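You operate a simulated robot arm through the tools that you are given. There is no shell and no other tool. Be economical: measure what you need, move in short steps, check, and stop when the job is done.

Carry out the task below with a simulated two-armed robot. There is one attempt and no reset: what you move stays moved.

JOB
Hold the white mug on the top of the steel stand steady with one hand and put the square core from the lower shelf of the kiln bench in it with the other.

The check looks at the end state, three seconds after you hand in, the way a careful person would. Anything else that was tipped, shoved, dropped, spilled or broken makes it a failure.

ROBOT AND FRAMES
Two 7-joint arms with two-finger parallel grippers on one trunk, on a base that drives. Base frame: it is fixed to the floor where the robot stands at the start and does not move with it; the origin is under the middle of the robot, x ahead of it, y to its left, z up; the surface under the hand at the start is at about z = 0.3. Lengths are in m, angles in degrees, forces in N, time in s.
The left shoulder is at the start at [0.12, 0.182, 0.874], the right one opposite. With the tool pointing down near the work surface each hand reaches from about 0.1 to 0.72 m from the robot's upright axis, wherever it stands, measured 20 degrees to its own side. Places, roughly: square core (5x5x7 cm) [0.5, -0.1, 0.3]; white mug [-1, -1.5, 1]. Payload 3.91 kg a hand.
The tool frame of a hand sits at the grasp point between the pads (the TCP): z along the fingers, y along the line on which they close. The tips reach 0.03 m beyond it. The gripper opens to 0.11 m. The fingers are 0.02 m wide and 0.01 m thick; the gripper's body (0.048 by 0.112 m) begins 0.055 m behind the TCP.
Orientation is that of the tool frame in the base frame, as [roll, pitch, yaw] about the fixed x, y, z axes, in that order (R = Rz(yaw) Ry(pitch) Rx(roll)). With the fingers straight down and closing along the base's y, the tool's x points along the base's -x, its y along +y and its z along -z.

CONTROLS
- The arms move only by the tool drive_tool. It takes "left_series", "right_series" or both (then of equal length, played together; a hand with none holds still); each is a list of rows, each a list of 7 numbers: the shift along the base's x, y, z in m, then the turn, a rotation vector about the base's x, y, z in degrees, then the gripper command, from -1 (fully open) to 1 (shut), values between in proportion. In form: [[x, y, z, ax, ay, az, gripper], ...]. A call has 1 to 12 rows; each row is the pose to reach, as a shift and turn from the pose commanded when the call began. A row lasts 0.2 s, in which the tool goes at most 0.05 m and 8.6 degrees; a call with a longer step from one row to the next is refused whole, and so is a gripper value outside its range. Where a pose cannot be reached the arm comes as near as it can. A force on the tool above 40 N (or 10 N above the force at the start of the call, whichever is more), or a blocked arm, ends the call early, and 0.2 s more pass. The fingers move at their own pace (about 0.072 m/s each) and stop on an object; they squeeze with about 42 N. The grip force told is the motor's: it shows also when the fingers shut on nothing. Time passes only in rows, and 0.2 s behind the last, so rows that repeat a pose let the fingers close. It gives the time, the measured TCP pose, the force on the tool (base axes), the opening and the grip force at its end, in the units of the frame above (readings bear some noise), with the torque about the TCP (base axes, N m) and any sound that the robot's microphone picked up.
- Cameras (640 x 400 px; columns grow to the right, rows downward): "scene" is now at [0.2535, -0.0012, 1.0014]; the picture's right is [-0.04, -1.00, 0.00], its down [-0.93, 0.04, -0.36] and it looks along [0.36, -0.02, -0.93] (base axes); focal length 266 px, centre (320, 200). "left" rides on the left gripper at [0.072, -0.017, -0.103] in its tool frame; the picture's right is [0.23, 0.97, 0.00], its down [-0.76, 0.18, -0.62] and it looks along [-0.61, 0.14, 0.78] (tool axes); focal length 222 px, centre (320, 200). "right" rides on the right gripper at [0.072, 0.017, -0.103] in its tool frame; the picture's right is [-0.23, 0.97, 0.00], its down [-0.76, -0.18, -0.62] and it looks along [-0.61, -0.14, 0.78] (tool axes); focal length 222 px, centre (320, 200). There is no depth. A picture from a camera that has moved, and an enlarged one, comes with that camera's place and axes in the base frame and with its lens.
- get_image(camera): a new picture of that camera. It takes no simulated time.
- raise_lower(by): slides the trunk up (or, below 0, down) by that many m; the arms and the scene camera ride with it, the base frame stays. It gives what a move gives, with no picture.
- roll_base(legs): drives the robot by 1 to 6 legs, each [ahead, left, turn to the left] in m, m and degrees, along the robot's own axes; the way and the turn of a leg run together, so that a leg with both is an arc; at most 1.5 m and 180 degrees a leg. The arms and the cameras ride along, it lands a little off, and it stops where it bumps. It gives what a move gives.
- pan_tilt(pan, tilt): turns the head with the scene camera to pan (to the left, within 80 degrees either way) and tilt (down, from -29 to 69), counted from straight ahead of the robot. It gives what a move gives.
- enlarge(camera, box): a new picture of the part [left, top, right, bottom] of that camera's present view, enlarged. It takes no simulated time.
- finish_job(): hands the job in; it is judged then, once.

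Work in short steps. Places have to be worked out from the pictures, the camera data and where the tool is seen: move nearer, look again, correct. Check each grasp and each placing, and mend what went wrong. You have 120 turns and 100 pictures in all, those below and enlarged ones among them. Open the grippers and draw the arms clear of the work before you hand the job in, unless the task says otherwise; then end with one line.

The tools are called after "Emit:" as name(argument=value, ...) on one line, values as JSON. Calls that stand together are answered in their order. drive_tool: Moves the arms, as the interface text tells. Its arguments: {"type":"object","properties":{"left_series":{"type":"array"},"right_series":{"type":"array"}},"required":[]} The other tools are called the same way: raise_lower (by) slides the trunk up or down; roll_base (legs) drives the base; pan_tilt (pan, tilt) turns the head that bears the scene camera; get_image (camera) takes a picture; enlarge (camera, box) takes an enlarged picture of a part of a camera's view; finish_job () hands the job in.

At the start:

```text
time: 0.0
left_position: [0.3449, 0.1938, 0.4769]
left_tool_rot: [167.6, 0.4, 176.1]
left_wrist_force: [0.1, 0.3, -0.4]
left_torque: [-0.01, -0.03, 0.0]
left_grip_width: 0.1103
left_grip_force: 0.1
right_position: [0.3844, -0.1971, 0.4881]
right_tool_rot: [179.9, 0.0, -180.0]
right_wrist_force: [0.0, -0.2, 0.5]
right_torque: [0.01, 0.0, 0.01]
right_grip_width: 0.1101
right_grip_force: 0.0
trunk travel left (down, up): [-0.139, 0.375]
robot x, y, heading: [0.0004, -0.0002, 0.1]
head pan, tilt: [-2.5, 68.8]
```

scene: 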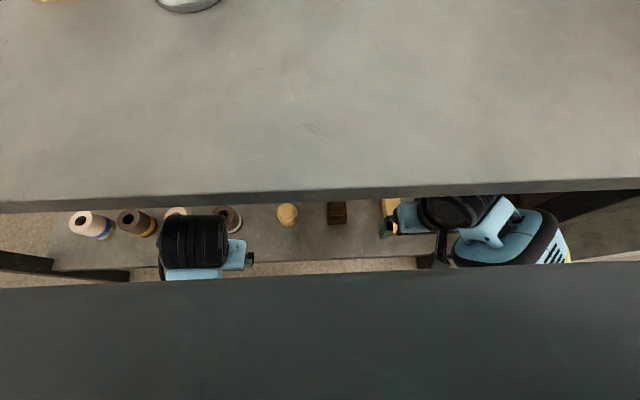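
right: 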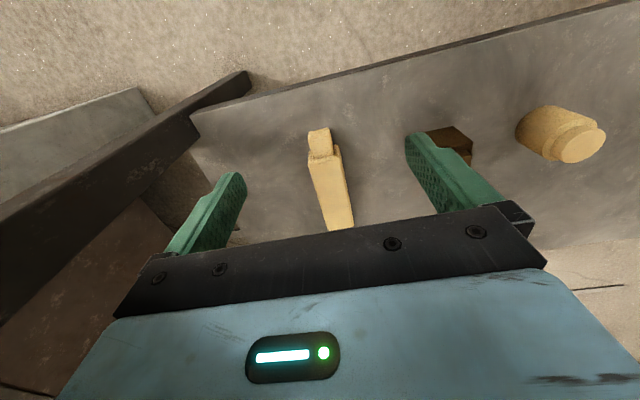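
left: 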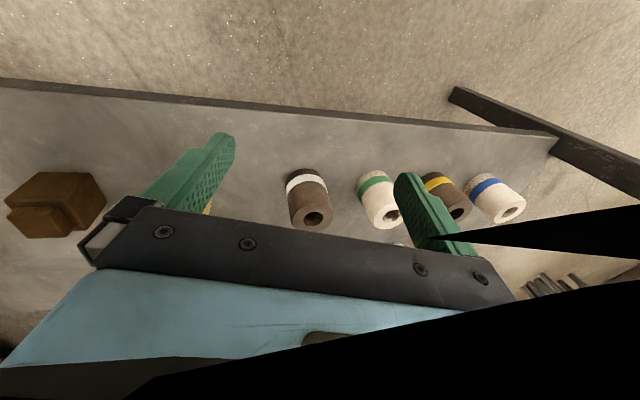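

The brown block near [0.47, -0.05] looks like the square core. I'll look closer, and tilt the head up for a view of the surroundings.

Emit:
enlarge(camera="right", box=[280, 80, 640, 260])

Emit:
pan_tilt(pan=0, tilt=35)

Emit:
get_image(camera="scene")

```text
1.78 times, centred on (460, 170) of right
camera zoom: at [0.3123, -0.1789, 0.5923], right [0.23, 0.97, 0.0], down [0.76, -0.18, 0.62], along [0.61, -0.14, -0.78], focal length 395 px, centre (71, 253)
```

zoom: 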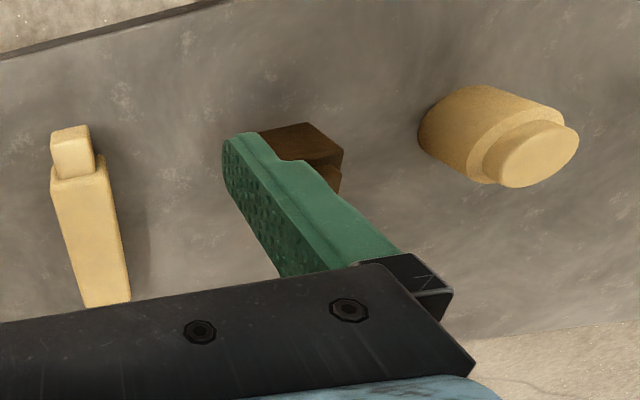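

```text
time: 1.0
left_position: [0.3439, 0.1945, 0.4765]
left_tool_rot: [167.4, 0.4, 176.2]
left_wrist_force: [0.4, 0.7, -0.2]
left_torque: [-0.01, 0.01, -0.01]
left_grip_width: 0.1099
left_grip_force: 0.1
right_position: [0.3848, -0.1966, 0.4885]
right_tool_rot: [180.0, 0.0, 180.0]
right_wrist_force: [0.3, -0.4, 0.0]
right_torque: [0.02, 0.02, 0.01]
right_grip_width: 0.1096
right_grip_force: 0.0
trunk travel left (down, up): [-0.139, 0.375]
robot x, y, heading: [-0.004, 0.0004, -0.0]
head pan, tilt: [0.0, 35.0]
```

```text
95 pictures are left
camera scene: at [0.2857, 0.0012, 1.045], right [0.0, -1.0, 0.0], down [-0.57, 0.0, -0.82], along [0.82, 0.0, -0.57], focal length 266 px, centre (320, 200)
```

scene: 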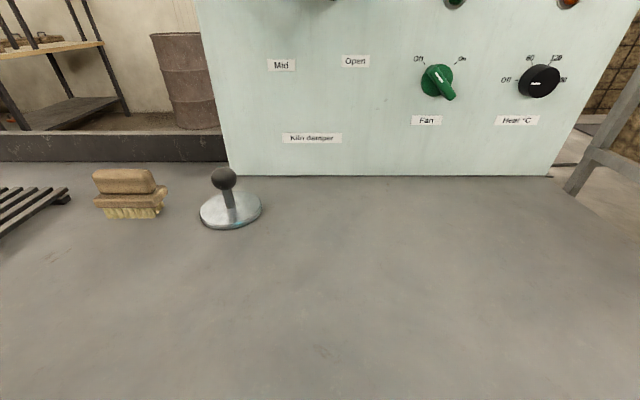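

Bench top lies ahead with a kiln panel. I need the height and edge of the bench top, so I tilt down for a reference picture, then raise the trunk a bit for parallax.

Emit:
pan_tilt(pan=0, tilt=62)

Emit:
get_image(camera="scene")

Emit:
raise_lower(by=0.1)

Emit:
get_image(camera="scene")

Emit:
get_image(camera="right")

```text
time: 1.9
left_position: [0.3448, 0.1953, 0.4766]
left_tool_rot: [167.4, 0.4, 176.1]
left_wrist_force: [-0.3, 0.1, 0.4]
left_torque: [-0.01, -0.02, 0.04]
left_grip_width: 0.1099
left_grip_force: 0.0
right_position: [0.3853, -0.1966, 0.4886]
right_tool_rot: [180.0, 0.0, -180.0]
right_wrist_force: [-0.5, 0.6, 0.0]
right_torque: [0.0, -0.01, 0.01]
right_grip_width: 0.1098
right_grip_force: 0.1
trunk travel left (down, up): [-0.139, 0.375]
robot x, y, heading: [-0.0001, -0.0031, 0.2]
head pan, tilt: [0.0, 62.0]
```

```text
94 pictures are left
camera scene: at [0.262, 0.0012, 1.0085], right [0.0, -1.0, 0.0], down [-0.88, 0.0, -0.47], along [0.47, 0.0, -0.88], focal length 266 px, centre (320, 200)
```

scene: 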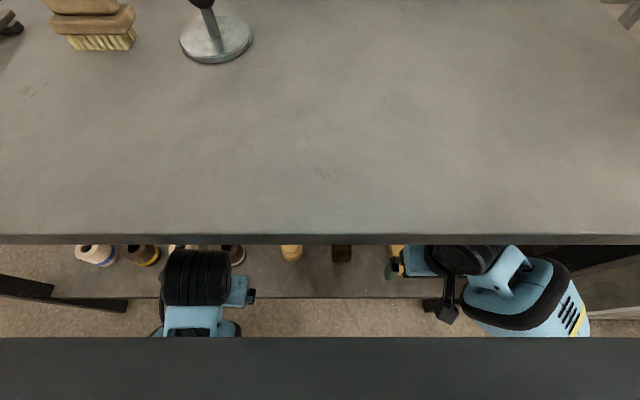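

```text
time: 3.2
left_position: [0.3366, 0.2205, 0.5535]
left_tool_rot: [162.3, -3.6, 174.4]
left_wrist_force: [-0.2, -0.2, 0.0]
left_torque: [-0.02, -0.04, -0.03]
left_grip_width: 0.11
left_grip_force: 0.0
right_position: [0.3519, -0.205, 0.5444]
right_tool_rot: [-177.9, -7.7, 179.3]
right_wrist_force: [-0.8, -0.5, -0.1]
right_torque: [-0.01, -0.01, -0.02]
right_grip_width: 0.1099
right_grip_force: 0.1
trunk travel left (down, up): [-0.239, 0.275]
robot x, y, heading: [0.0002, 0.0012, -0.2]
head pan, tilt: [0.0, 62.0]
```

```text
93 pictures are left
camera scene: at [0.2233, -0.0027, 1.1216], right [0.0, -1.0, 0.0], down [-0.88, 0.0, -0.47], along [0.47, 0.0, -0.88], focal length 266 px, centre (320, 200)
```

scene: 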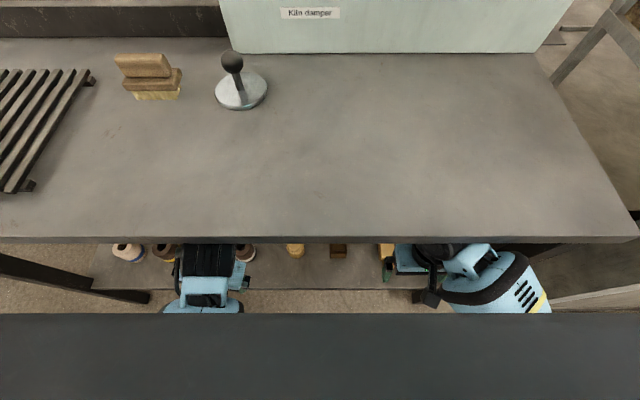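

```text
92 pictures are left
camera right: at [0.2957, -0.1824, 0.6575], right [0.23, 0.97, -0.07], down [0.84, -0.17, 0.52], along [0.49, -0.18, -0.85], focal length 222 px, centre (320, 200)
```

right: 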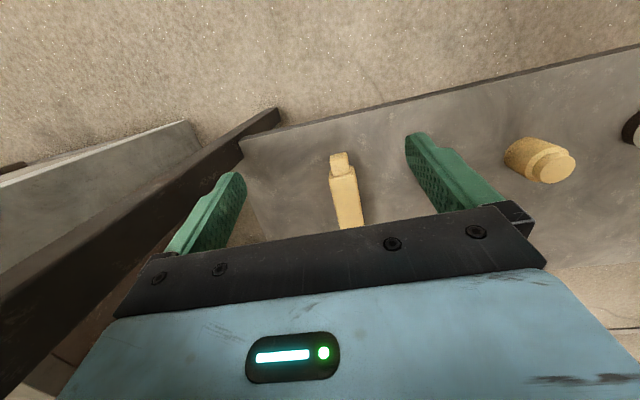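

The raise made the hands lag and tilt: bench edge works out at about x=0.34, z≈0.79, so the forearms are under the bench top and touched its underside. I lower back straight away.

Emit:
raise_lower(by=-0.1)

Emit:
get_image(camera="scene")

Emit:
get_image(camera="right")

```text
time: 4.4
left_position: [0.3424, 0.2388, 0.4758]
left_tool_rot: [160.1, -0.5, 173.6]
left_wrist_force: [-0.6, -0.1, 0.1]
left_torque: [0.01, 0.01, -0.02]
left_grip_width: 0.1099
left_grip_force: 0.0
right_position: [0.3862, -0.1969, 0.4941]
right_tool_rot: [-179.9, -0.1, 180.0]
right_wrist_force: [0.3, -1.4, 0.2]
right_torque: [-0.03, -0.05, 0.02]
right_grip_width: 0.1099
right_grip_force: 0.1
trunk travel left (down, up): [-0.145, 0.369]
robot x, y, heading: [0.0012, -0.0002, 0.4]
head pan, tilt: [0.0, 62.0]
stopped: the arm was blocked; the commanded pose is now the measured one
```

```text
91 pictures are left
camera scene: at [0.2601, 0.0016, 1.016], right [0.0, -1.0, 0.0], down [-0.88, 0.0, -0.47], along [0.47, 0.0, -0.88], focal length 266 px, centre (320, 200)
```

scene: 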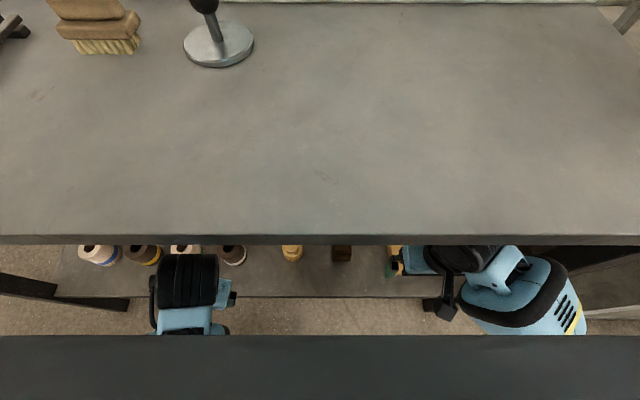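

```text
90 pictures are left
camera right: at [0.3138, -0.1784, 0.5979], right [0.23, 0.97, 0.0], down [0.76, -0.18, 0.62], along [0.61, -0.14, -0.78], focal length 222 px, centre (320, 200)
```

right: 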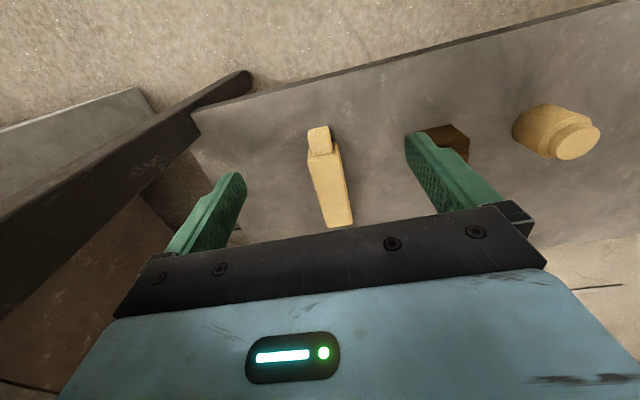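

Nothing on the shelf moved. I move the right hand toward y≈-0.05, a little lower, to see the brown core between the fingers.

Emit:
drive_tool(right_series=[[0, 0.045, -0.01, 0, 0, 0, -1], [0, 0.09, -0.015, 0, 0, 0, -1], [0, 0.13, -0.02, 0, 0, 0, -1], [0, 0.145, -0.02, 0, 0, 0, -1]])

Emit:
get_image(camera="right")

```text
time: 5.4
left_position: [0.3414, 0.2378, 0.4762]
left_tool_rot: [160.0, -0.6, 173.6]
left_wrist_force: [-0.4, 0.0, 0.2]
left_torque: [0.01, -0.03, -0.01]
left_grip_width: 0.1101
left_grip_force: 0.0
right_position: [0.3872, -0.0524, 0.4722]
right_tool_rot: [179.9, -0.1, 180.0]
right_wrist_force: [0.0, 0.0, -0.3]
right_torque: [0.0, 0.01, 0.02]
right_grip_width: 0.1099
right_grip_force: 0.1
trunk travel left (down, up): [-0.145, 0.369]
robot x, y, heading: [0.0015, -0.0001, -0.1]
head pan, tilt: [0.0, 62.0]
```

```text
89 pictures are left
camera right: at [0.314, -0.0343, 0.5764], right [0.23, 0.97, 0.0], down [0.76, -0.18, 0.62], along [0.61, -0.14, -0.78], focal length 222 px, centre (320, 200)
```

right: 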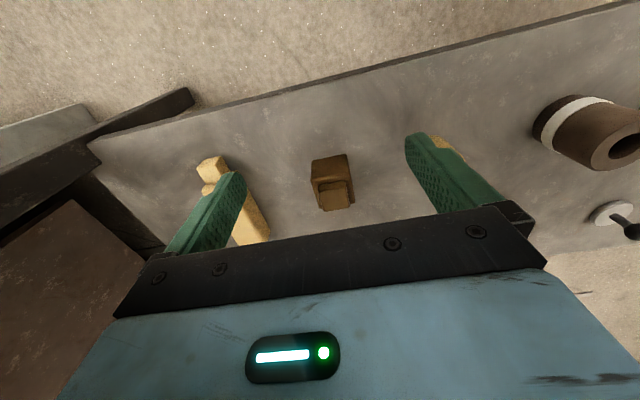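

Emit:
enlarge(camera="right", box=[240, 110, 420, 230])

```text
3.33 times, centred on (330, 170) of right
camera zoom: at [0.314, -0.0343, 0.5764], right [0.23, 0.97, 0.0], down [0.76, -0.18, 0.62], along [0.61, -0.14, -0.78], focal length 740 px, centre (287, 300)
```

zoom: 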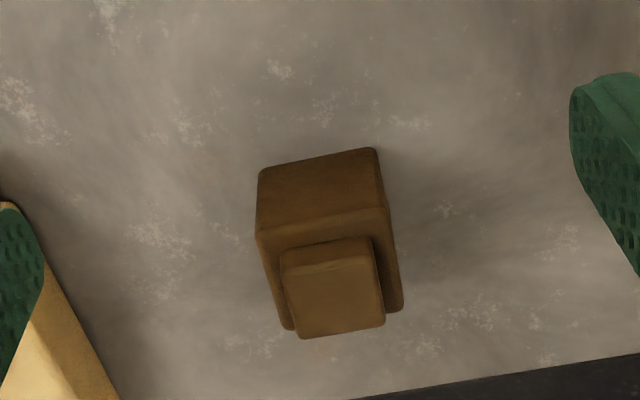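

The brown core stands upright, body about 0.46–0.51 in x, -0.08 to -0.03 in y, shelf z≈0.30, with a narrower boss on top (z≈0.347–0.37), square to the base axes. I'll grip the boss: move over it first with the fingers partly open.

Emit:
drive_tool(right_series=[[0.045, -0.001, 0, 0, 0, 0, -0.5], [0.09, -0.002, 0, 0, 0, 0, -0.4], [0.096, -0.002, -0.02, 0, 0, 0, -0.4], [0.096, -0.002, -0.04, 0, 0, 0, -0.4]])

Emit:
get_image(camera="right")

```text
time: 6.4
left_position: [0.3413, 0.239, 0.4752]
left_tool_rot: [160.0, -0.7, 173.6]
left_wrist_force: [-0.3, 0.1, 0.3]
left_torque: [-0.01, 0.03, 0.02]
left_grip_width: 0.1101
left_grip_force: 0.0
right_position: [0.4823, -0.0533, 0.4329]
right_tool_rot: [179.9, -0.1, 180.0]
right_wrist_force: [0.2, 0.2, 0.6]
right_torque: [0.01, -0.01, 0.03]
right_grip_width: 0.077
right_grip_force: 0.1
trunk travel left (down, up): [-0.145, 0.369]
robot x, y, heading: [0.0003, -0.002, 0.3]
head pan, tilt: [0.0, 62.0]
```

```text
87 pictures are left
camera right: at [0.4097, -0.0351, 0.5374], right [0.23, 0.97, 0.0], down [0.76, -0.18, 0.62], along [0.61, -0.14, -0.78], focal length 222 px, centre (320, 200)
```

right: 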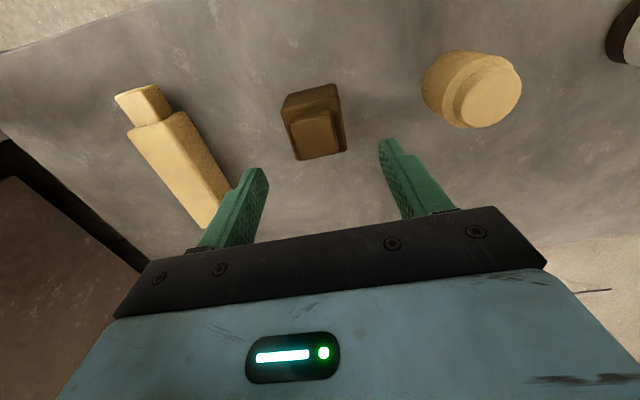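

Boss centre recomputed at about (0.479, -0.053); aligned. Lower so the tips come to about z=0.352 and close.

Emit:
drive_tool(right_series=[[-0.001, 0, -0.025, 0, 0, 0, -0.4], [-0.002, 0, -0.05, 0, 0, 0, -0.4], [-0.002, 0, -0.05, 0, 0, 0, 0.2], [-0.002, 0, -0.05, 0, 0, 0, 1], [-0.002, 0, -0.05, 0, 0, 0, 1], [-0.002, 0, -0.05, 0, 0, 0, 1], [-0.002, 0, -0.05, 0, 0, 0, 1]])

Emit:
get_image(camera="right")

```text
time: 8.0
left_position: [0.3424, 0.2393, 0.4754]
left_tool_rot: [160.1, -0.6, 173.6]
left_wrist_force: [0.0, 0.3, 0.3]
left_torque: [-0.02, 0.0, -0.04]
left_grip_width: 0.1099
left_grip_force: 0.1
right_position: [0.4818, -0.053, 0.3816]
right_tool_rot: [179.9, -0.1, 180.0]
right_wrist_force: [0.0, -0.1, -0.7]
right_torque: [0.01, 0.02, -0.02]
right_grip_width: 0.0332
right_grip_force: 42.2
trunk travel left (down, up): [-0.145, 0.369]
robot x, y, heading: [0.0017, -0.0027, 0.2]
head pan, tilt: [0.0, 62.0]
```

```text
86 pictures are left
camera right: at [0.4091, -0.0345, 0.4865], right [0.23, 0.97, 0.0], down [0.76, -0.18, 0.62], along [0.6, -0.14, -0.78], focal length 222 px, centre (320, 200)
```

right: 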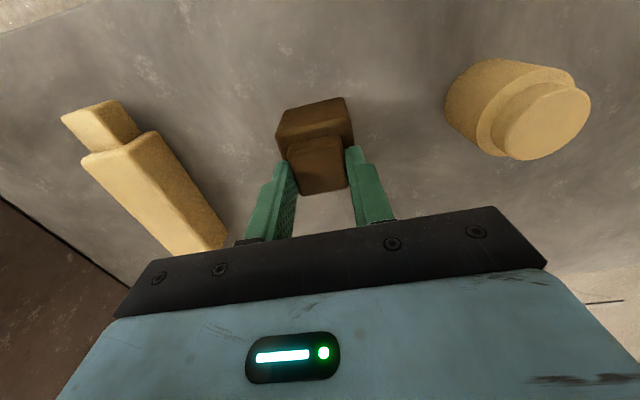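

Boss gripped (width 0.033, 42 N). Lift a bit, and look around for what is behind and to the sides before driving.

Emit:
drive_tool(right_series=[[0, 0, 0.025, 0, 0, 0, 1], [0, 0, 0.05, 0, 0, 0, 1], [0, 0, 0.06, 0, 0, 0, 1]])

Emit:
get_image(camera="right")

Emit:
pan_tilt(pan=-80, tilt=20)

Emit:
get_image(camera="scene")

Emit:
pan_tilt(pan=80, tilt=30)

Emit:
get_image(camera="scene")

```text
time: 8.8
left_position: [0.3405, 0.2391, 0.4753]
left_tool_rot: [160.1, -0.6, 173.6]
left_wrist_force: [-0.9, 0.5, 0.4]
left_torque: [0.02, -0.02, 0.02]
left_grip_width: 0.1102
left_grip_force: 0.0
right_position: [0.4811, -0.0536, 0.4442]
right_tool_rot: [179.9, -0.2, -180.0]
right_wrist_force: [0.7, -0.8, -2.3]
right_torque: [0.02, 0.01, -0.03]
right_grip_width: 0.0335
right_grip_force: 42.5
trunk travel left (down, up): [-0.145, 0.369]
robot x, y, heading: [-0.0009, 0.0017, 0.0]
head pan, tilt: [0.0, 62.0]
```

```text
85 pictures are left
camera right: at [0.4087, -0.0357, 0.5481], right [0.23, 0.97, 0.0], down [0.76, -0.18, 0.62], along [0.6, -0.14, -0.78], focal length 222 px, centre (320, 200)
```

right: 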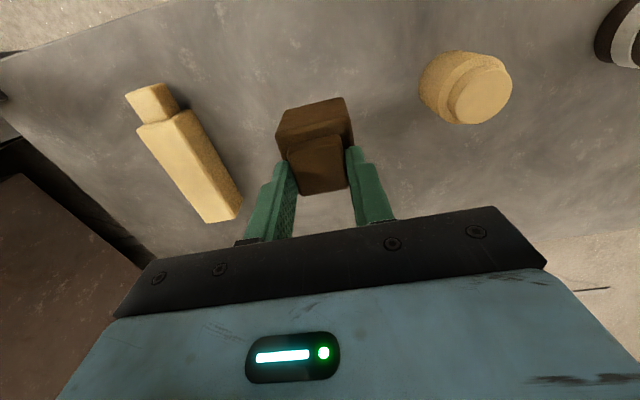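

```text
time: 10.3
left_position: [0.3429, 0.2386, 0.4762]
left_tool_rot: [160.0, -0.6, 173.6]
left_wrist_force: [-0.1, -0.2, -0.4]
left_torque: [-0.01, 0.0, -0.02]
left_grip_width: 0.11
left_grip_force: 0.0
right_position: [0.4816, -0.0541, 0.4428]
right_tool_rot: [179.9, -0.1, -180.0]
right_wrist_force: [0.6, -0.1, -0.4]
right_torque: [0.01, 0.02, -0.03]
right_grip_width: 0.0333
right_grip_force: 42.2
trunk travel left (down, up): [-0.145, 0.369]
robot x, y, heading: [-0.0002, -0.0, 0.0]
head pan, tilt: [-80.0, 20.0]
```

```text
84 pictures are left
camera scene: at [0.2123, -0.0902, 1.0764], right [-0.98, -0.18, 0.0], down [-0.06, 0.34, -0.94], along [0.16, -0.93, -0.34], focal length 266 px, centre (320, 200)
```

scene: 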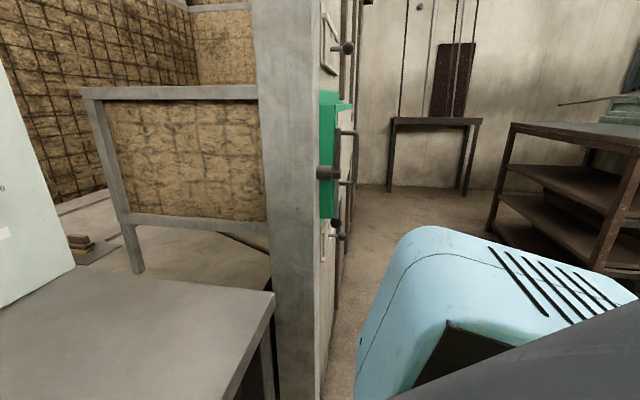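

```text
time: 12.8
left_position: [0.3425, 0.238, 0.4754]
left_tool_rot: [160.0, -0.5, 173.6]
left_wrist_force: [0.3, 0.6, 0.2]
left_torque: [0.0, -0.04, 0.03]
left_grip_width: 0.1098
left_grip_force: 0.2
right_position: [0.4806, -0.0541, 0.4438]
right_tool_rot: [179.9, -0.1, -180.0]
right_wrist_force: [-0.3, -0.5, -2.3]
right_torque: [0.02, 0.01, -0.02]
right_grip_width: 0.0332
right_grip_force: 41.8
trunk travel left (down, up): [-0.145, 0.369]
robot x, y, heading: [-0.0019, 0.0007, 0.3]
head pan, tilt: [80.0, 30.0]
```

```text
83 pictures are left
camera scene: at [0.2117, 0.0906, 1.0603], right [0.98, -0.17, 0.0], down [-0.09, -0.49, -0.87], along [0.15, 0.85, -0.5], focal length 266 px, centre (320, 200)
```

scene: 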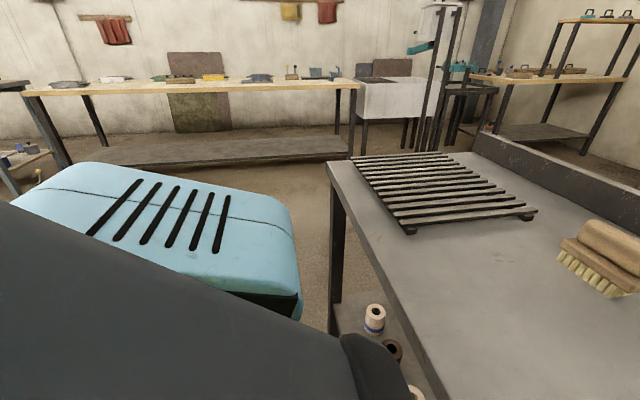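

Core is held. The steel stand with the mug is behind to the right (~x -0.8, y -1.5, top ≈1.0). I back out of the bench straight in two short legs.

Emit:
roll_base(legs=[[-0.15, 0, 0], [-0.2, 0, 0]])

Emit:
pan_tilt(pan=-80, tilt=20)

Emit:
get_image(camera="scene")

Emit:
get_image(camera="right")

```text
time: 15.3
left_position: [-0.0092, 0.2382, 0.4753]
left_tool_rot: [160.0, -0.6, 173.7]
left_wrist_force: [0.5, 0.0, 0.4]
left_torque: [0.0, -0.02, 0.0]
left_grip_width: 0.1098
left_grip_force: 0.1
right_position: [0.1306, -0.0543, 0.4438]
right_tool_rot: [179.9, -0.1, 180.0]
right_wrist_force: [-0.1, 0.7, -2.5]
right_torque: [0.01, -0.03, 0.04]
right_grip_width: 0.0334
right_grip_force: 42.1
trunk travel left (down, up): [-0.145, 0.369]
robot x, y, heading: [-0.3508, -0.0008, 0.5]
head pan, tilt: [80.0, 30.0]
```

```text
time: 17.8
left_position: [-0.0095, 0.2383, 0.4749]
left_tool_rot: [160.0, -0.7, 173.6]
left_wrist_force: [0.0, 0.1, 0.5]
left_torque: [-0.01, -0.01, -0.01]
left_grip_width: 0.1099
left_grip_force: 0.1
right_position: [0.1314, -0.0539, 0.4438]
right_tool_rot: [179.9, -0.1, 180.0]
right_wrist_force: [0.9, -0.2, -2.5]
right_torque: [-0.03, -0.01, 0.01]
right_grip_width: 0.0332
right_grip_force: 42.1
trunk travel left (down, up): [-0.145, 0.369]
robot x, y, heading: [-0.3475, 0.0026, 0.4]
head pan, tilt: [-80.0, 20.0]
```

```text
82 pictures are left
camera scene: at [-0.1377, -0.0909, 1.0764], right [-0.98, -0.18, 0.0], down [-0.06, 0.34, -0.94], along [0.17, -0.92, -0.34], focal length 266 px, centre (320, 200)
```

scene: 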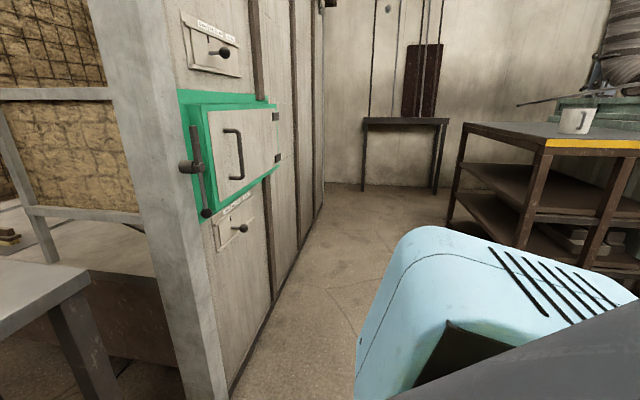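

```text
81 pictures are left
camera right: at [0.0587, -0.036, 0.5479], right [0.23, 0.97, 0.0], down [0.76, -0.18, 0.62], along [0.61, -0.14, -0.78], focal length 222 px, centre (320, 200)
```

right: 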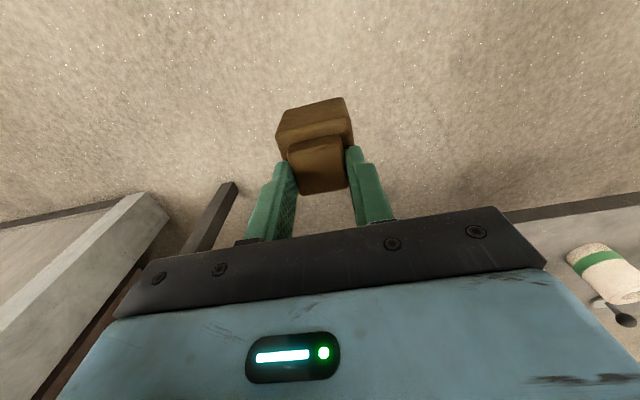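

Clear of the bench with the core still held. The mug is around (-1.0, -1.5), stand top z≈0.95. I turn right about 112° in place (free radius ≥0.69 m) and look ahead.

Emit:
roll_base(legs=[[-0.05, 0, -55], [0, 0, -57]])

Emit:
pan_tilt(pan=0, tilt=20)

Emit:
get_image(camera="scene")

```text
time: 23.2
left_position: [-0.3081, -0.3856, 0.4757]
left_tool_rot: [160.0, -0.7, 60.3]
left_wrist_force: [0.6, 0.2, 0.2]
left_torque: [-0.01, 0.01, -0.01]
left_grip_width: 0.1101
left_grip_force: 0.2
right_position: [-0.632, -0.3976, 0.4437]
right_tool_rot: [179.9, -0.1, 66.6]
right_wrist_force: [0.2, -0.3, -1.6]
right_torque: [0.01, -0.01, 0.02]
right_grip_width: 0.0331
right_grip_force: 41.7
trunk travel left (down, up): [-0.145, 0.369]
robot x, y, heading: [-0.3947, 0.0246, -113.0]
head pan, tilt: [-80.0, 20.0]
```

```text
time: 24.8
left_position: [-0.3089, -0.3847, 0.4751]
left_tool_rot: [160.0, -0.6, 60.3]
left_wrist_force: [0.6, 0.0, -0.2]
left_torque: [-0.01, 0.02, 0.04]
left_grip_width: 0.1101
left_grip_force: 0.2
right_position: [-0.6328, -0.3972, 0.4432]
right_tool_rot: [179.8, -0.1, 66.8]
right_wrist_force: [0.0, -0.5, -1.6]
right_torque: [-0.03, -0.01, 0.0]
right_grip_width: 0.0335
right_grip_force: 42.2
trunk travel left (down, up): [-0.145, 0.369]
robot x, y, heading: [-0.3951, 0.0225, -113.3]
head pan, tilt: [0.0, 20.0]
```

```text
80 pictures are left
camera scene: at [-0.5116, -0.2451, 1.0764], right [-0.92, 0.39, 0.0], down [0.14, 0.31, -0.94], along [-0.37, -0.86, -0.34], focal length 266 px, centre (320, 200)
```

scene: 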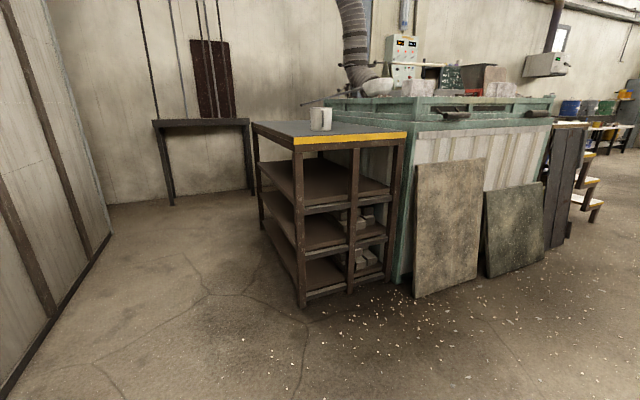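

The stand with the mug is ahead. I zoom in on it for better estimates.

Emit:
enlarge(camera="scene", box=[240, 80, 420, 180])

Emit:
enlarge(camera="scene", box=[240, 150, 440, 320])

```text
3.56 times, centred on (330, 130) of scene
camera zoom: at [-0.5116, -0.2451, 1.0764], right [-0.92, 0.39, 0.0], down [0.14, 0.31, -0.94], along [-0.37, -0.86, -0.34], focal length 947 px, centre (284, 449)
```

zoom: 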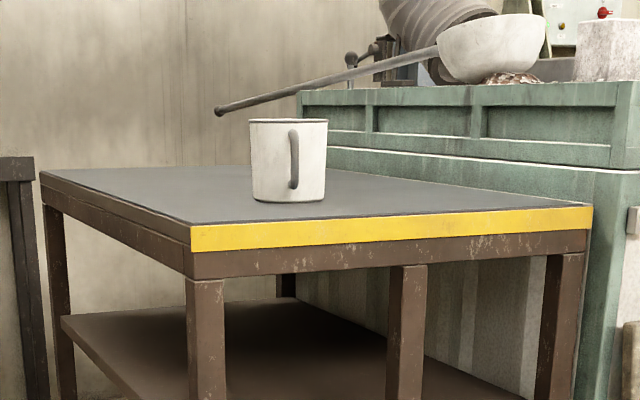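

```text
2.35 times, centred on (340, 235) of scene
camera zoom: at [-0.5116, -0.2451, 1.0764], right [-0.92, 0.39, 0.0], down [0.14, 0.31, -0.94], along [-0.37, -0.86, -0.34], focal length 627 px, centre (273, 118)
```

zoom: 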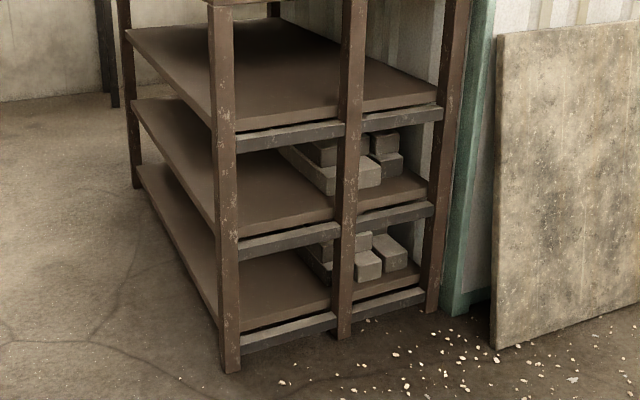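

Estimates: stand top z≈0.94, front edge at y≈-1.38 running along x from -0.88 to -1.49, mug near (-1.07,-1.57) with handle facing roughly back toward me. I raise the trunk and then both hands before approaching.

Emit:
raise_lower(by=0.36)

Emit:
drive_tool(left_series=[[0, 0, 0.04, 0, 0, 0, -1], [0, 0, 0.08, 0, 0, 0, -1], [0, 0, 0.12, 0, 0, 0, -1], [0, 0, 0.16, 0, 0, 0, -1], [0, 0, 0.2, 0, 0, 0, -1], [0, 0, 0.24, 0, 0, 0, -1], [0, 0, 0.28, 0, 0, 0, -1], [0, 0, 0.3, 0, 0, 0, -1]], right_series=[[0, 0, 0.04, 0, 0, 0, 1], [0, 0, 0.08, 0, 0, 0, 1], [0, 0, 0.12, 0, 0, 0, 1], [0, 0, 0.16, 0, 0, 0, 1], [0, 0, 0.2, 0, 0, 0, 1], [0, 0, 0.24, 0, 0, 0, 1], [0, 0, 0.28, 0, 0, 0, 1], [0, 0, 0.32, 0, 0, 0, 1]])

Emit:
get_image(camera="scene")

```text
time: 27.5
left_position: [-0.3091, -0.4533, 0.8526]
left_tool_rot: [155.5, 8.9, 60.3]
left_wrist_force: [0.5, 0.4, -0.6]
left_torque: [-0.05, -0.01, 0.0]
left_grip_width: 0.1101
left_grip_force: 0.0
right_position: [-0.6342, -0.4015, 0.7735]
right_tool_rot: [180.0, 1.0, 66.8]
right_wrist_force: [-0.8, 0.1, -1.9]
right_torque: [0.03, 0.01, 0.02]
right_grip_width: 0.0335
right_grip_force: 41.8
trunk travel left (down, up): [-0.464, 0.051]
robot x, y, heading: [-0.3896, 0.0228, -112.8]
head pan, tilt: [0.0, 20.0]
stopped: the arm was blocked; the commanded pose is now the measured one
```

```text
time: 28.3
left_position: [-0.2547, -0.4751, 0.9565]
left_tool_rot: [145.7, 7.5, 61.6]
left_wrist_force: [-0.8, 0.3, 0.1]
left_torque: [-0.03, -0.02, 0.0]
left_grip_width: 0.1101
left_grip_force: 0.1
left hand out of reach, approached as far as the arm can: row 3
right_position: [-0.6431, -0.4055, 0.8768]
right_tool_rot: [-178.7, 2.7, 65.7]
right_wrist_force: [0.1, -0.1, -2.5]
right_torque: [0.01, -0.01, 0.01]
right_grip_width: 0.0332
right_grip_force: 42.0
trunk travel left (down, up): [-0.464, 0.051]
robot x, y, heading: [-0.3939, 0.0247, -113.2]
head pan, tilt: [0.0, 20.0]
stopped in row 3 (left hand): the arm was blocked; the commanded pose is now the measured one
```

```text
77 pictures are left
camera scene: at [-0.4639, -0.1296, 1.4274], right [-0.92, 0.39, 0.0], down [0.14, 0.31, -0.94], along [-0.37, -0.86, -0.34], focal length 266 px, centre (320, 200)
```

scene: 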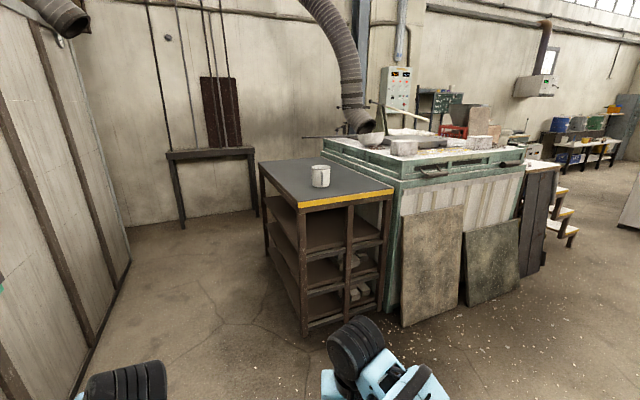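

The left arm hit its fold limit, so I extend forward while unrolling its tilt; right hand goes up and slightly forward/right.

Emit:
drive_tool(left_series=[[-0.012, -0.028, 0.0, 3.2, 6.0, -0.9, -1], [-0.024, -0.056, 0.0, 6.5, 12.0, -1.8, -1], [-0.036, -0.083, 0.01, 9.7, 18.0, -2.7, -1], [-0.047, -0.11, 0.02, 13.0, 24.0, -3.6, -1], [-0.055, -0.13, 0.03, 16.2, 29.9, -4.5, -1]], right_series=[[-0.02, -0.01, 0.02, 0, 0, 0, 1], [-0.04, -0.02, 0.04, 0, 0, 0, 1], [-0.06, -0.02, 0.07, 0, 0, 0, 1], [-0.08, -0.02, 0.1, 0, 0, 0, 1], [-0.1, -0.02, 0.13, 0, 0, 0, 1]])

```text
time: 29.5
left_position: [-0.3067, -0.6053, 0.9863]
left_tool_rot: [-179.9, 7.6, 61.7]
left_wrist_force: [1.4, 0.8, -0.2]
left_torque: [-0.01, 0.01, 0.0]
left_grip_width: 0.1099
left_grip_force: 0.1
right_position: [-0.7409, -0.4257, 1.011]
right_tool_rot: [-178.7, 2.9, 65.7]
right_wrist_force: [-0.9, 0.3, -1.3]
right_torque: [0.01, 0.02, -0.01]
right_grip_width: 0.0331
right_grip_force: 42.0
trunk travel left (down, up): [-0.464, 0.051]
robot x, y, heading: [-0.3922, 0.0206, -113.3]
head pan, tilt: [0.0, 20.0]
```

Good; now pitch the left hand 37° (to 45° forward-down) and raise both hands to about 1.1–1.17.

Emit:
drive_tool(left_series=[[0, 0, 0.02, -6.6, 3.5, 0, -1], [0, 0, 0.04, -13.2, 7.1, 0, -1], [0, 0, 0.06, -19.7, 10.6, 0, -1], [0, 0, 0.08, -26.3, 14.2, 0, -1], [0, 0, 0.1, -32.9, 17.7, 0, -1], [0, 0, 0.12, -32.9, 17.7, 0, -1]], right_series=[[0, 0, 0.03, 0, 0, 0, 1], [0, 0, 0.06, 0, 0, 0, 1], [0, 0, 0.09, 0, 0, 0, 1], [0, 0, 0.12, 0, 0, 0, 1], [0, 0, 0.14, 0, 0, 0, 1], [0, 0, 0.16, 0, 0, 0, 1]])

```text
time: 30.9
left_position: [-0.3084, -0.6031, 1.1066]
left_tool_rot: [-180.0, 44.9, 61.2]
left_wrist_force: [0.4, -0.1, 0.4]
left_torque: [0.0, -0.01, -0.01]
left_grip_width: 0.1101
left_grip_force: 0.0
right_position: [-0.7415, -0.4271, 1.1689]
right_tool_rot: [-178.7, 2.9, 65.8]
right_wrist_force: [0.2, -0.8, -2.5]
right_torque: [0.01, -0.02, 0.0]
right_grip_width: 0.0333
right_grip_force: 42.5
trunk travel left (down, up): [-0.464, 0.051]
robot x, y, heading: [-0.3938, 0.0169, -112.9]
head pan, tilt: [0.0, 20.0]
```

Mug re-estimated at (-1.08, -1.57), consistent. I drive to about (-1.03,-0.75) and turn to heading -90.

Emit:
roll_base(legs=[[0.48, -0.14, 0], [0.47, -0.146, 0], [0, 0, 23]])

Emit:
pan_tilt(pan=0, tilt=35)

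Emit:
get_image(camera="scene")

Emit:
get_image(camera="left")

```text
time: 37.5
left_position: [-0.7021, -1.2808, 1.106]
left_tool_rot: [179.9, 45.0, 84.8]
left_wrist_force: [0.2, -0.1, 0.1]
left_torque: [0.01, 0.02, 0.02]
left_grip_width: 0.1101
left_grip_force: 0.2
right_position: [-1.1728, -1.2919, 1.1686]
right_tool_rot: [-178.7, 3.0, 89.2]
right_wrist_force: [-0.5, 0.7, -2.4]
right_torque: [0.03, 0.0, 0.0]
right_grip_width: 0.0332
right_grip_force: 41.6
trunk travel left (down, up): [-0.464, 0.051]
robot x, y, heading: [-1.0333, -0.7397, -89.7]
head pan, tilt: [0.0, 20.0]
```

```text
time: 38.3
left_position: [-0.7031, -1.2817, 1.1058]
left_tool_rot: [-180.0, 45.0, 84.8]
left_wrist_force: [-1.1, 0.0, 0.0]
left_torque: [0.01, 0.01, 0.02]
left_grip_width: 0.1101
left_grip_force: 0.0
right_position: [-1.1725, -1.2924, 1.1681]
right_tool_rot: [-178.7, 2.9, 89.1]
right_wrist_force: [0.6, -0.5, -2.0]
right_torque: [0.02, 0.0, 0.02]
right_grip_width: 0.0333
right_grip_force: 41.7
trunk travel left (down, up): [-0.464, 0.051]
robot x, y, heading: [-1.0299, -0.7428, -90.0]
head pan, tilt: [0.0, 35.0]
```

```text
76 pictures are left
camera scene: at [-1.0331, -0.9004, 1.4039], right [-1.0, 0.0, 0.0], down [0.0, 0.57, -0.82], along [0.0, -0.82, -0.57], focal length 266 px, centre (320, 200)
```

scene: 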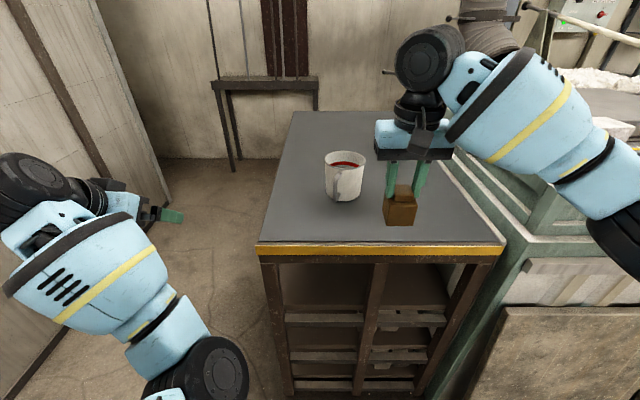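

```text
75 pictures are left
camera left: at [-0.7076, -1.1571, 1.1285], right [0.98, 0.07, -0.16], down [0.17, -0.11, 0.98], along [0.05, -0.99, -0.12], focal length 222 px, centre (320, 200)
```

left: 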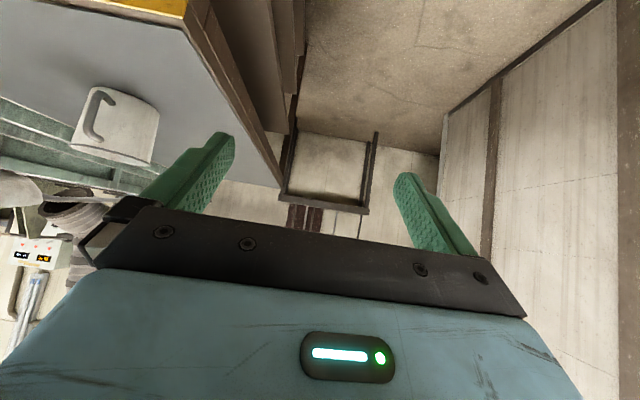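

The mug holds something red. I zoom in.

Emit:
enlarge(camera="scene", box=[300, 135, 430, 230])

Emit:
enlarge(camera="left", box=[40, 60, 240, 190])

```text
4.21 times, centred on (365, 182) of scene
camera zoom: at [-1.0331, -0.9004, 1.4039], right [-1.0, 0.0, 0.0], down [0.0, 0.57, -0.82], along [0.0, -0.82, -0.57], focal length 1121 px, centre (130, 274)
```

zoom: 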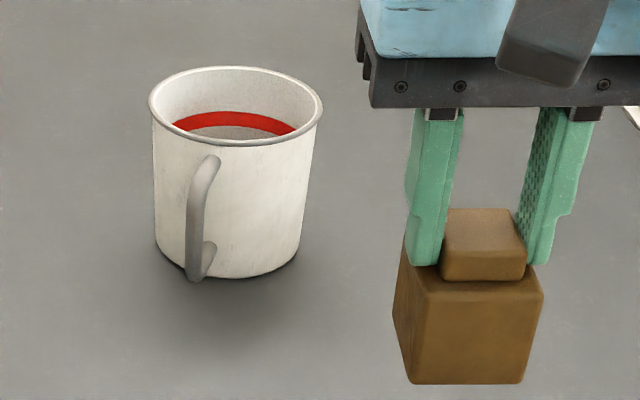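

```text
3.08 times, centred on (140, 125) of left
camera zoom: at [-0.7076, -1.1571, 1.1285], right [0.98, 0.07, -0.16], down [0.17, -0.11, 0.98], along [0.05, -0.99, -0.12], focal length 684 px, centre (874, 431)
```

zoom: 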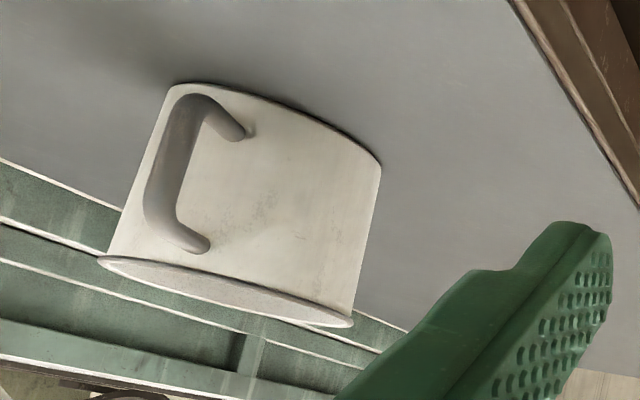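

The mug is about 0.12 m wide at the rim, centre ≈(-1.108,-1.622), rim z≈1.05, handle at ≈(-1.079,-1.53,1.005) pointing azimuth ≈71°. Base front is within 0.28 m of the axis, so driving 0.28 m ahead is safe; first raise the right hand.

Emit:
drive_tool(right_series=[[-0.02, 0, 0.03, 0, 0, 0, 1], [-0.04, 0, 0.06, 0, 0, 0, 1], [-0.04, 0, 0.07, 0, 0, 0, 1]])

Emit:
roll_base(legs=[[0.28, 0, 0]])

Emit:
pan_tilt(pan=0, tilt=50)

Emit:
get_image(camera="scene")

Emit:
get_image(camera="right")

```text
time: 39.1
left_position: [-0.7014, -1.2817, 1.1061]
left_tool_rot: [179.8, 44.9, 84.8]
left_wrist_force: [0.3, 0.8, 0.2]
left_torque: [0.0, 0.01, 0.0]
left_grip_width: 0.1101
left_grip_force: 0.1
right_position: [-1.2116, -1.2896, 1.2394]
right_tool_rot: [-178.8, 2.7, 89.1]
right_wrist_force: [0.3, -0.2, -2.0]
right_torque: [0.02, -0.01, 0.0]
right_grip_width: 0.0332
right_grip_force: 42.2
trunk travel left (down, up): [-0.464, 0.051]
robot x, y, heading: [-1.0289, -0.7412, -89.8]
head pan, tilt: [0.0, 35.0]
```

```text
time: 41.1
left_position: [-0.7015, -1.5647, 1.106]
left_tool_rot: [179.9, 44.9, 84.7]
left_wrist_force: [-0.5, 0.4, 0.1]
left_torque: [0.03, -0.01, -0.02]
left_grip_width: 0.11
left_grip_force: 0.0
right_position: [-1.211, -1.5727, 1.2392]
right_tool_rot: [-178.6, 3.0, 89.1]
right_wrist_force: [0.2, 0.3, -1.3]
right_torque: [0.04, 0.0, 0.01]
right_grip_width: 0.0333
right_grip_force: 41.6
trunk travel left (down, up): [-0.464, 0.051]
robot x, y, heading: [-1.0318, -1.0276, -89.6]
head pan, tilt: [0.0, 35.0]
```

```text
time: 41.9
left_position: [-0.7011, -1.5632, 1.1058]
left_tool_rot: [179.9, 45.1, 84.8]
left_wrist_force: [-1.7, -0.7, 0.0]
left_torque: [0.01, 0.01, 0.0]
left_grip_width: 0.11
left_grip_force: 0.1
right_position: [-1.2111, -1.5737, 1.2398]
right_tool_rot: [-178.7, 2.9, 89.1]
right_wrist_force: [-0.9, -0.3, -2.0]
right_torque: [-0.01, 0.05, 0.02]
right_grip_width: 0.0334
right_grip_force: 42.4
trunk travel left (down, up): [-0.464, 0.051]
robot x, y, heading: [-1.0289, -1.0256, -89.8]
head pan, tilt: [0.0, 50.0]
```

```text
72 pictures are left
camera scene: at [-1.0325, -1.1723, 1.3822], right [-1.0, 0.0, 0.0], down [0.0, 0.77, -0.64], along [0.0, -0.64, -0.77], focal length 266 px, centre (320, 200)
```

scene: 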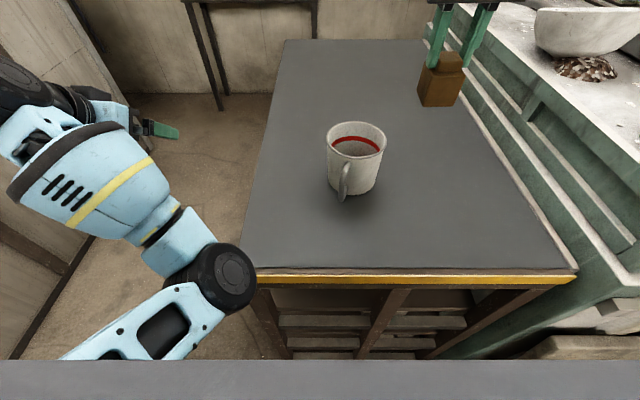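

```text
71 pictures are left
camera right: at [-1.1908, -1.4948, 1.3394], right [0.97, -0.24, -0.01], down [-0.18, -0.73, 0.66], along [-0.17, -0.64, -0.75], focal length 222 px, centre (320, 200)
```

right: 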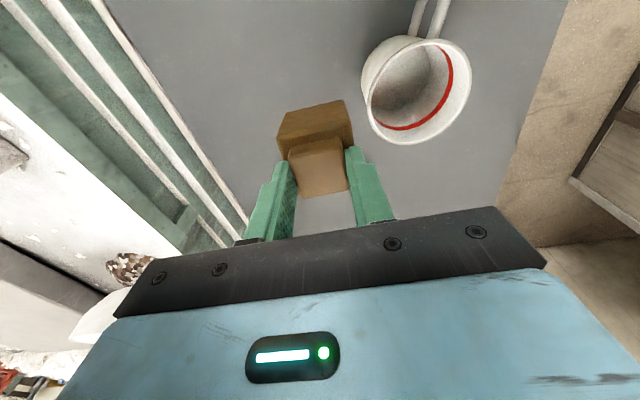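

The mug is empty, with a red line inside. I zoom for exact positions.

Emit:
enlarge(camera="scene", box=[300, 100, 412, 212])

Emit:
enlarge(camera="right", box=[340, 0, 500, 160])

```text
3.57 times, centred on (356, 156) of scene
camera zoom: at [-1.0325, -1.1723, 1.3822], right [-1.0, 0.0, 0.0], down [0.0, 0.77, -0.64], along [0.0, -0.64, -0.77], focal length 951 px, centre (191, 357)
```

zoom: 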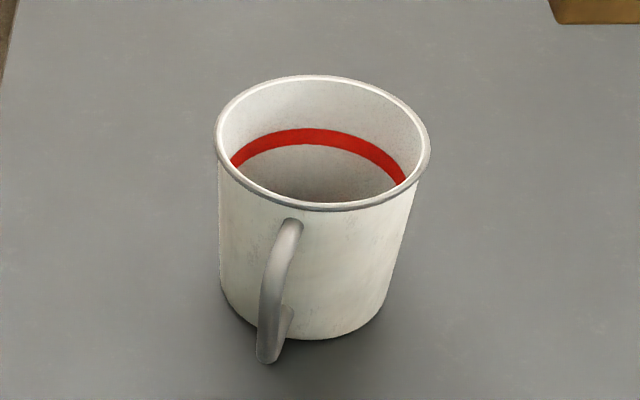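

```text
2.50 times, centred on (420, 80) of right
camera zoom: at [-1.1908, -1.4948, 1.3394], right [0.97, -0.24, -0.01], down [-0.18, -0.73, 0.66], along [-0.17, -0.64, -0.75], focal length 555 px, centre (70, 500)
```

zoom: 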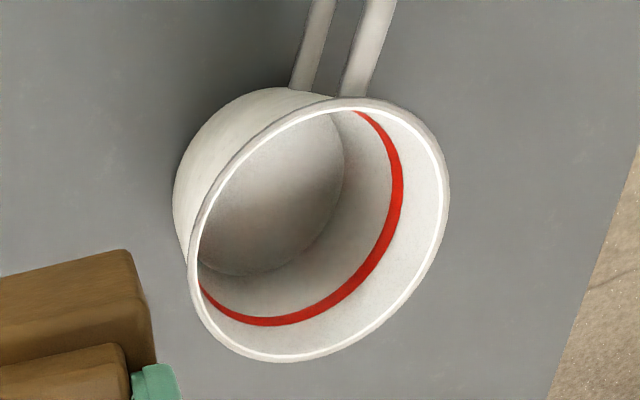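

Triangulated: rim centre ≈(-1.104,-1.602), rim z≈1.055, handle bar ≈(-1.077,-1.53,1.00). I move the left hand to a pre-grasp 0.12 m back along its 45° approach, yaw ≈70°.

Emit:
drive_tool(left_series=[[-0.025, 0.03, 0.005, 0, 0, -2, -0.5], [-0.06, 0.06, 0.01, 0, 0, -4, 0], [-0.1, 0.09, 0.01, 0, 0, -6, 0.1], [-0.14, 0.11, 0.01, 0, 0, -8, 0.1], [-0.18, 0.12, 0.01, 0, 0, -10, 0.1], [-0.22, 0.121, 0.01, 0, 0, -12, 0.1], [-0.26, 0.121, 0.01, 0, 0, -14, 0.1], [-0.3, 0.121, 0.01, 0, 0, -15, 0.1], [-0.34, 0.121, 0.01, 0, 0, -15, 0.1], [-0.346, 0.121, 0.01, 0, 0, -15, 0.1]])

Emit:
get_image(camera="left")

Emit:
get_image(camera="scene")

```text
time: 43.0
left_position: [-0.8339, -1.4772, 1.0686]
left_tool_rot: [169.4, 44.5, 73.0]
left_wrist_force: [-0.1, -0.3, 1.3]
left_torque: [-0.01, -0.04, 0.05]
left_grip_width: 0.0494
left_grip_force: 0.1
left hand out of reach, approached as far as the arm can: row 1, 2, 3, 4, 5
right_position: [-1.2124, -1.5745, 1.2396]
right_tool_rot: [-178.7, 2.8, 89.1]
right_wrist_force: [-0.3, 0.2, -2.5]
right_torque: [0.03, -0.06, 0.03]
right_grip_width: 0.0335
right_grip_force: 42.0
trunk travel left (down, up): [-0.464, 0.051]
robot x, y, heading: [-1.0289, -1.0273, -89.9]
head pan, tilt: [0.0, 50.0]
stopped in row 5 (left hand): the arm was blocked; the commanded pose is now the measured one
```

```text
68 pictures are left
camera left: at [-0.8324, -1.3528, 1.0878], right [1.0, -0.01, -0.03], down [0.03, -0.1, 0.99], along [-0.01, -0.99, -0.1], focal length 222 px, centre (320, 200)
```

left: 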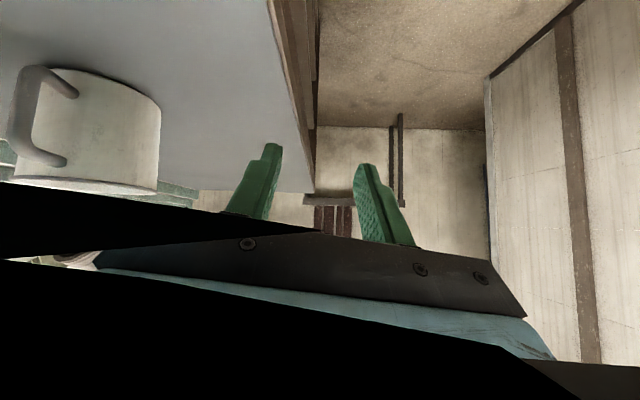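

```text
67 pictures are left
camera scene: at [-1.0341, -1.1727, 1.3821], right [-1.0, 0.0, 0.0], down [0.0, 0.77, -0.64], along [0.0, -0.64, -0.77], focal length 266 px, centre (320, 200)
```

scene: 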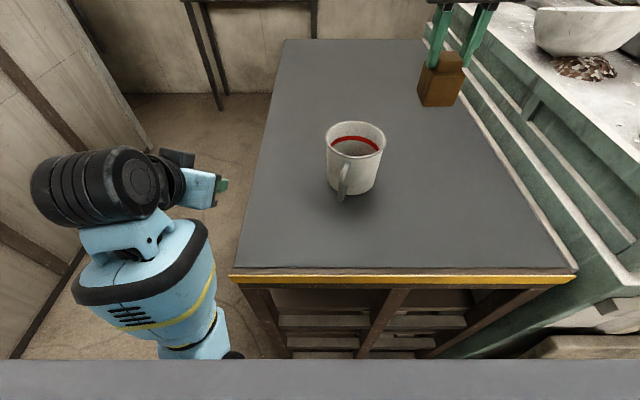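

The left arm is folded too tightly at this distance. I back the base 0.10 m so both hands work further out (mug then ≈0.68 m ahead, within reach).

Emit:
roll_base(legs=[[-0.1, 0, 0]])

Emit:
drive_tool(left_series=[[-0.01, -0.02, 0.01, 1.5, 3, 0, 0.1], [-0.03, -0.04, 0.02, 3, 6, 0, 0.1], [-0.06, -0.06, 0.03, 3, 10, 0, 0.1], [-0.1, -0.075, 0.03, 3, 10, -1, 0.1], [-0.14, -0.075, 0.03, 3, 10, -3, 0.1]])

```text
time: 44.2
left_position: [-0.8319, -1.3776, 1.0691]
left_tool_rot: [169.6, 44.8, 73.0]
left_wrist_force: [0.5, 0.6, 0.1]
left_torque: [0.02, 0.0, -0.01]
left_grip_width: 0.0497
left_grip_force: 0.1
right_position: [-1.2113, -1.4743, 1.2387]
right_tool_rot: [-178.7, 3.0, 89.1]
right_wrist_force: [-0.2, -0.1, -1.4]
right_torque: [0.01, 0.0, -0.01]
right_grip_width: 0.0334
right_grip_force: 42.2
trunk travel left (down, up): [-0.464, 0.051]
robot x, y, heading: [-1.0287, -0.9273, -89.8]
head pan, tilt: [0.0, 50.0]
```

```text
time: 45.6
left_position: [-0.9329, -1.4691, 1.0978]
left_tool_rot: [178.0, 44.7, 79.9]
left_wrist_force: [0.2, 0.0, 0.2]
left_torque: [0.0, -0.01, -0.01]
left_grip_width: 0.0494
left_grip_force: 0.0
right_position: [-1.2104, -1.4744, 1.2375]
right_tool_rot: [-178.7, 2.8, 89.1]
right_wrist_force: [-0.7, 0.0, -2.1]
right_torque: [0.02, -0.03, 0.0]
right_grip_width: 0.0334
right_grip_force: 42.5
trunk travel left (down, up): [-0.464, 0.051]
robot x, y, heading: [-1.0265, -0.9245, -90.0]
head pan, tilt: [0.0, 50.0]
stopped in row 5 (left hand): the arm was blocked; the commanded pose is now the measured one
```

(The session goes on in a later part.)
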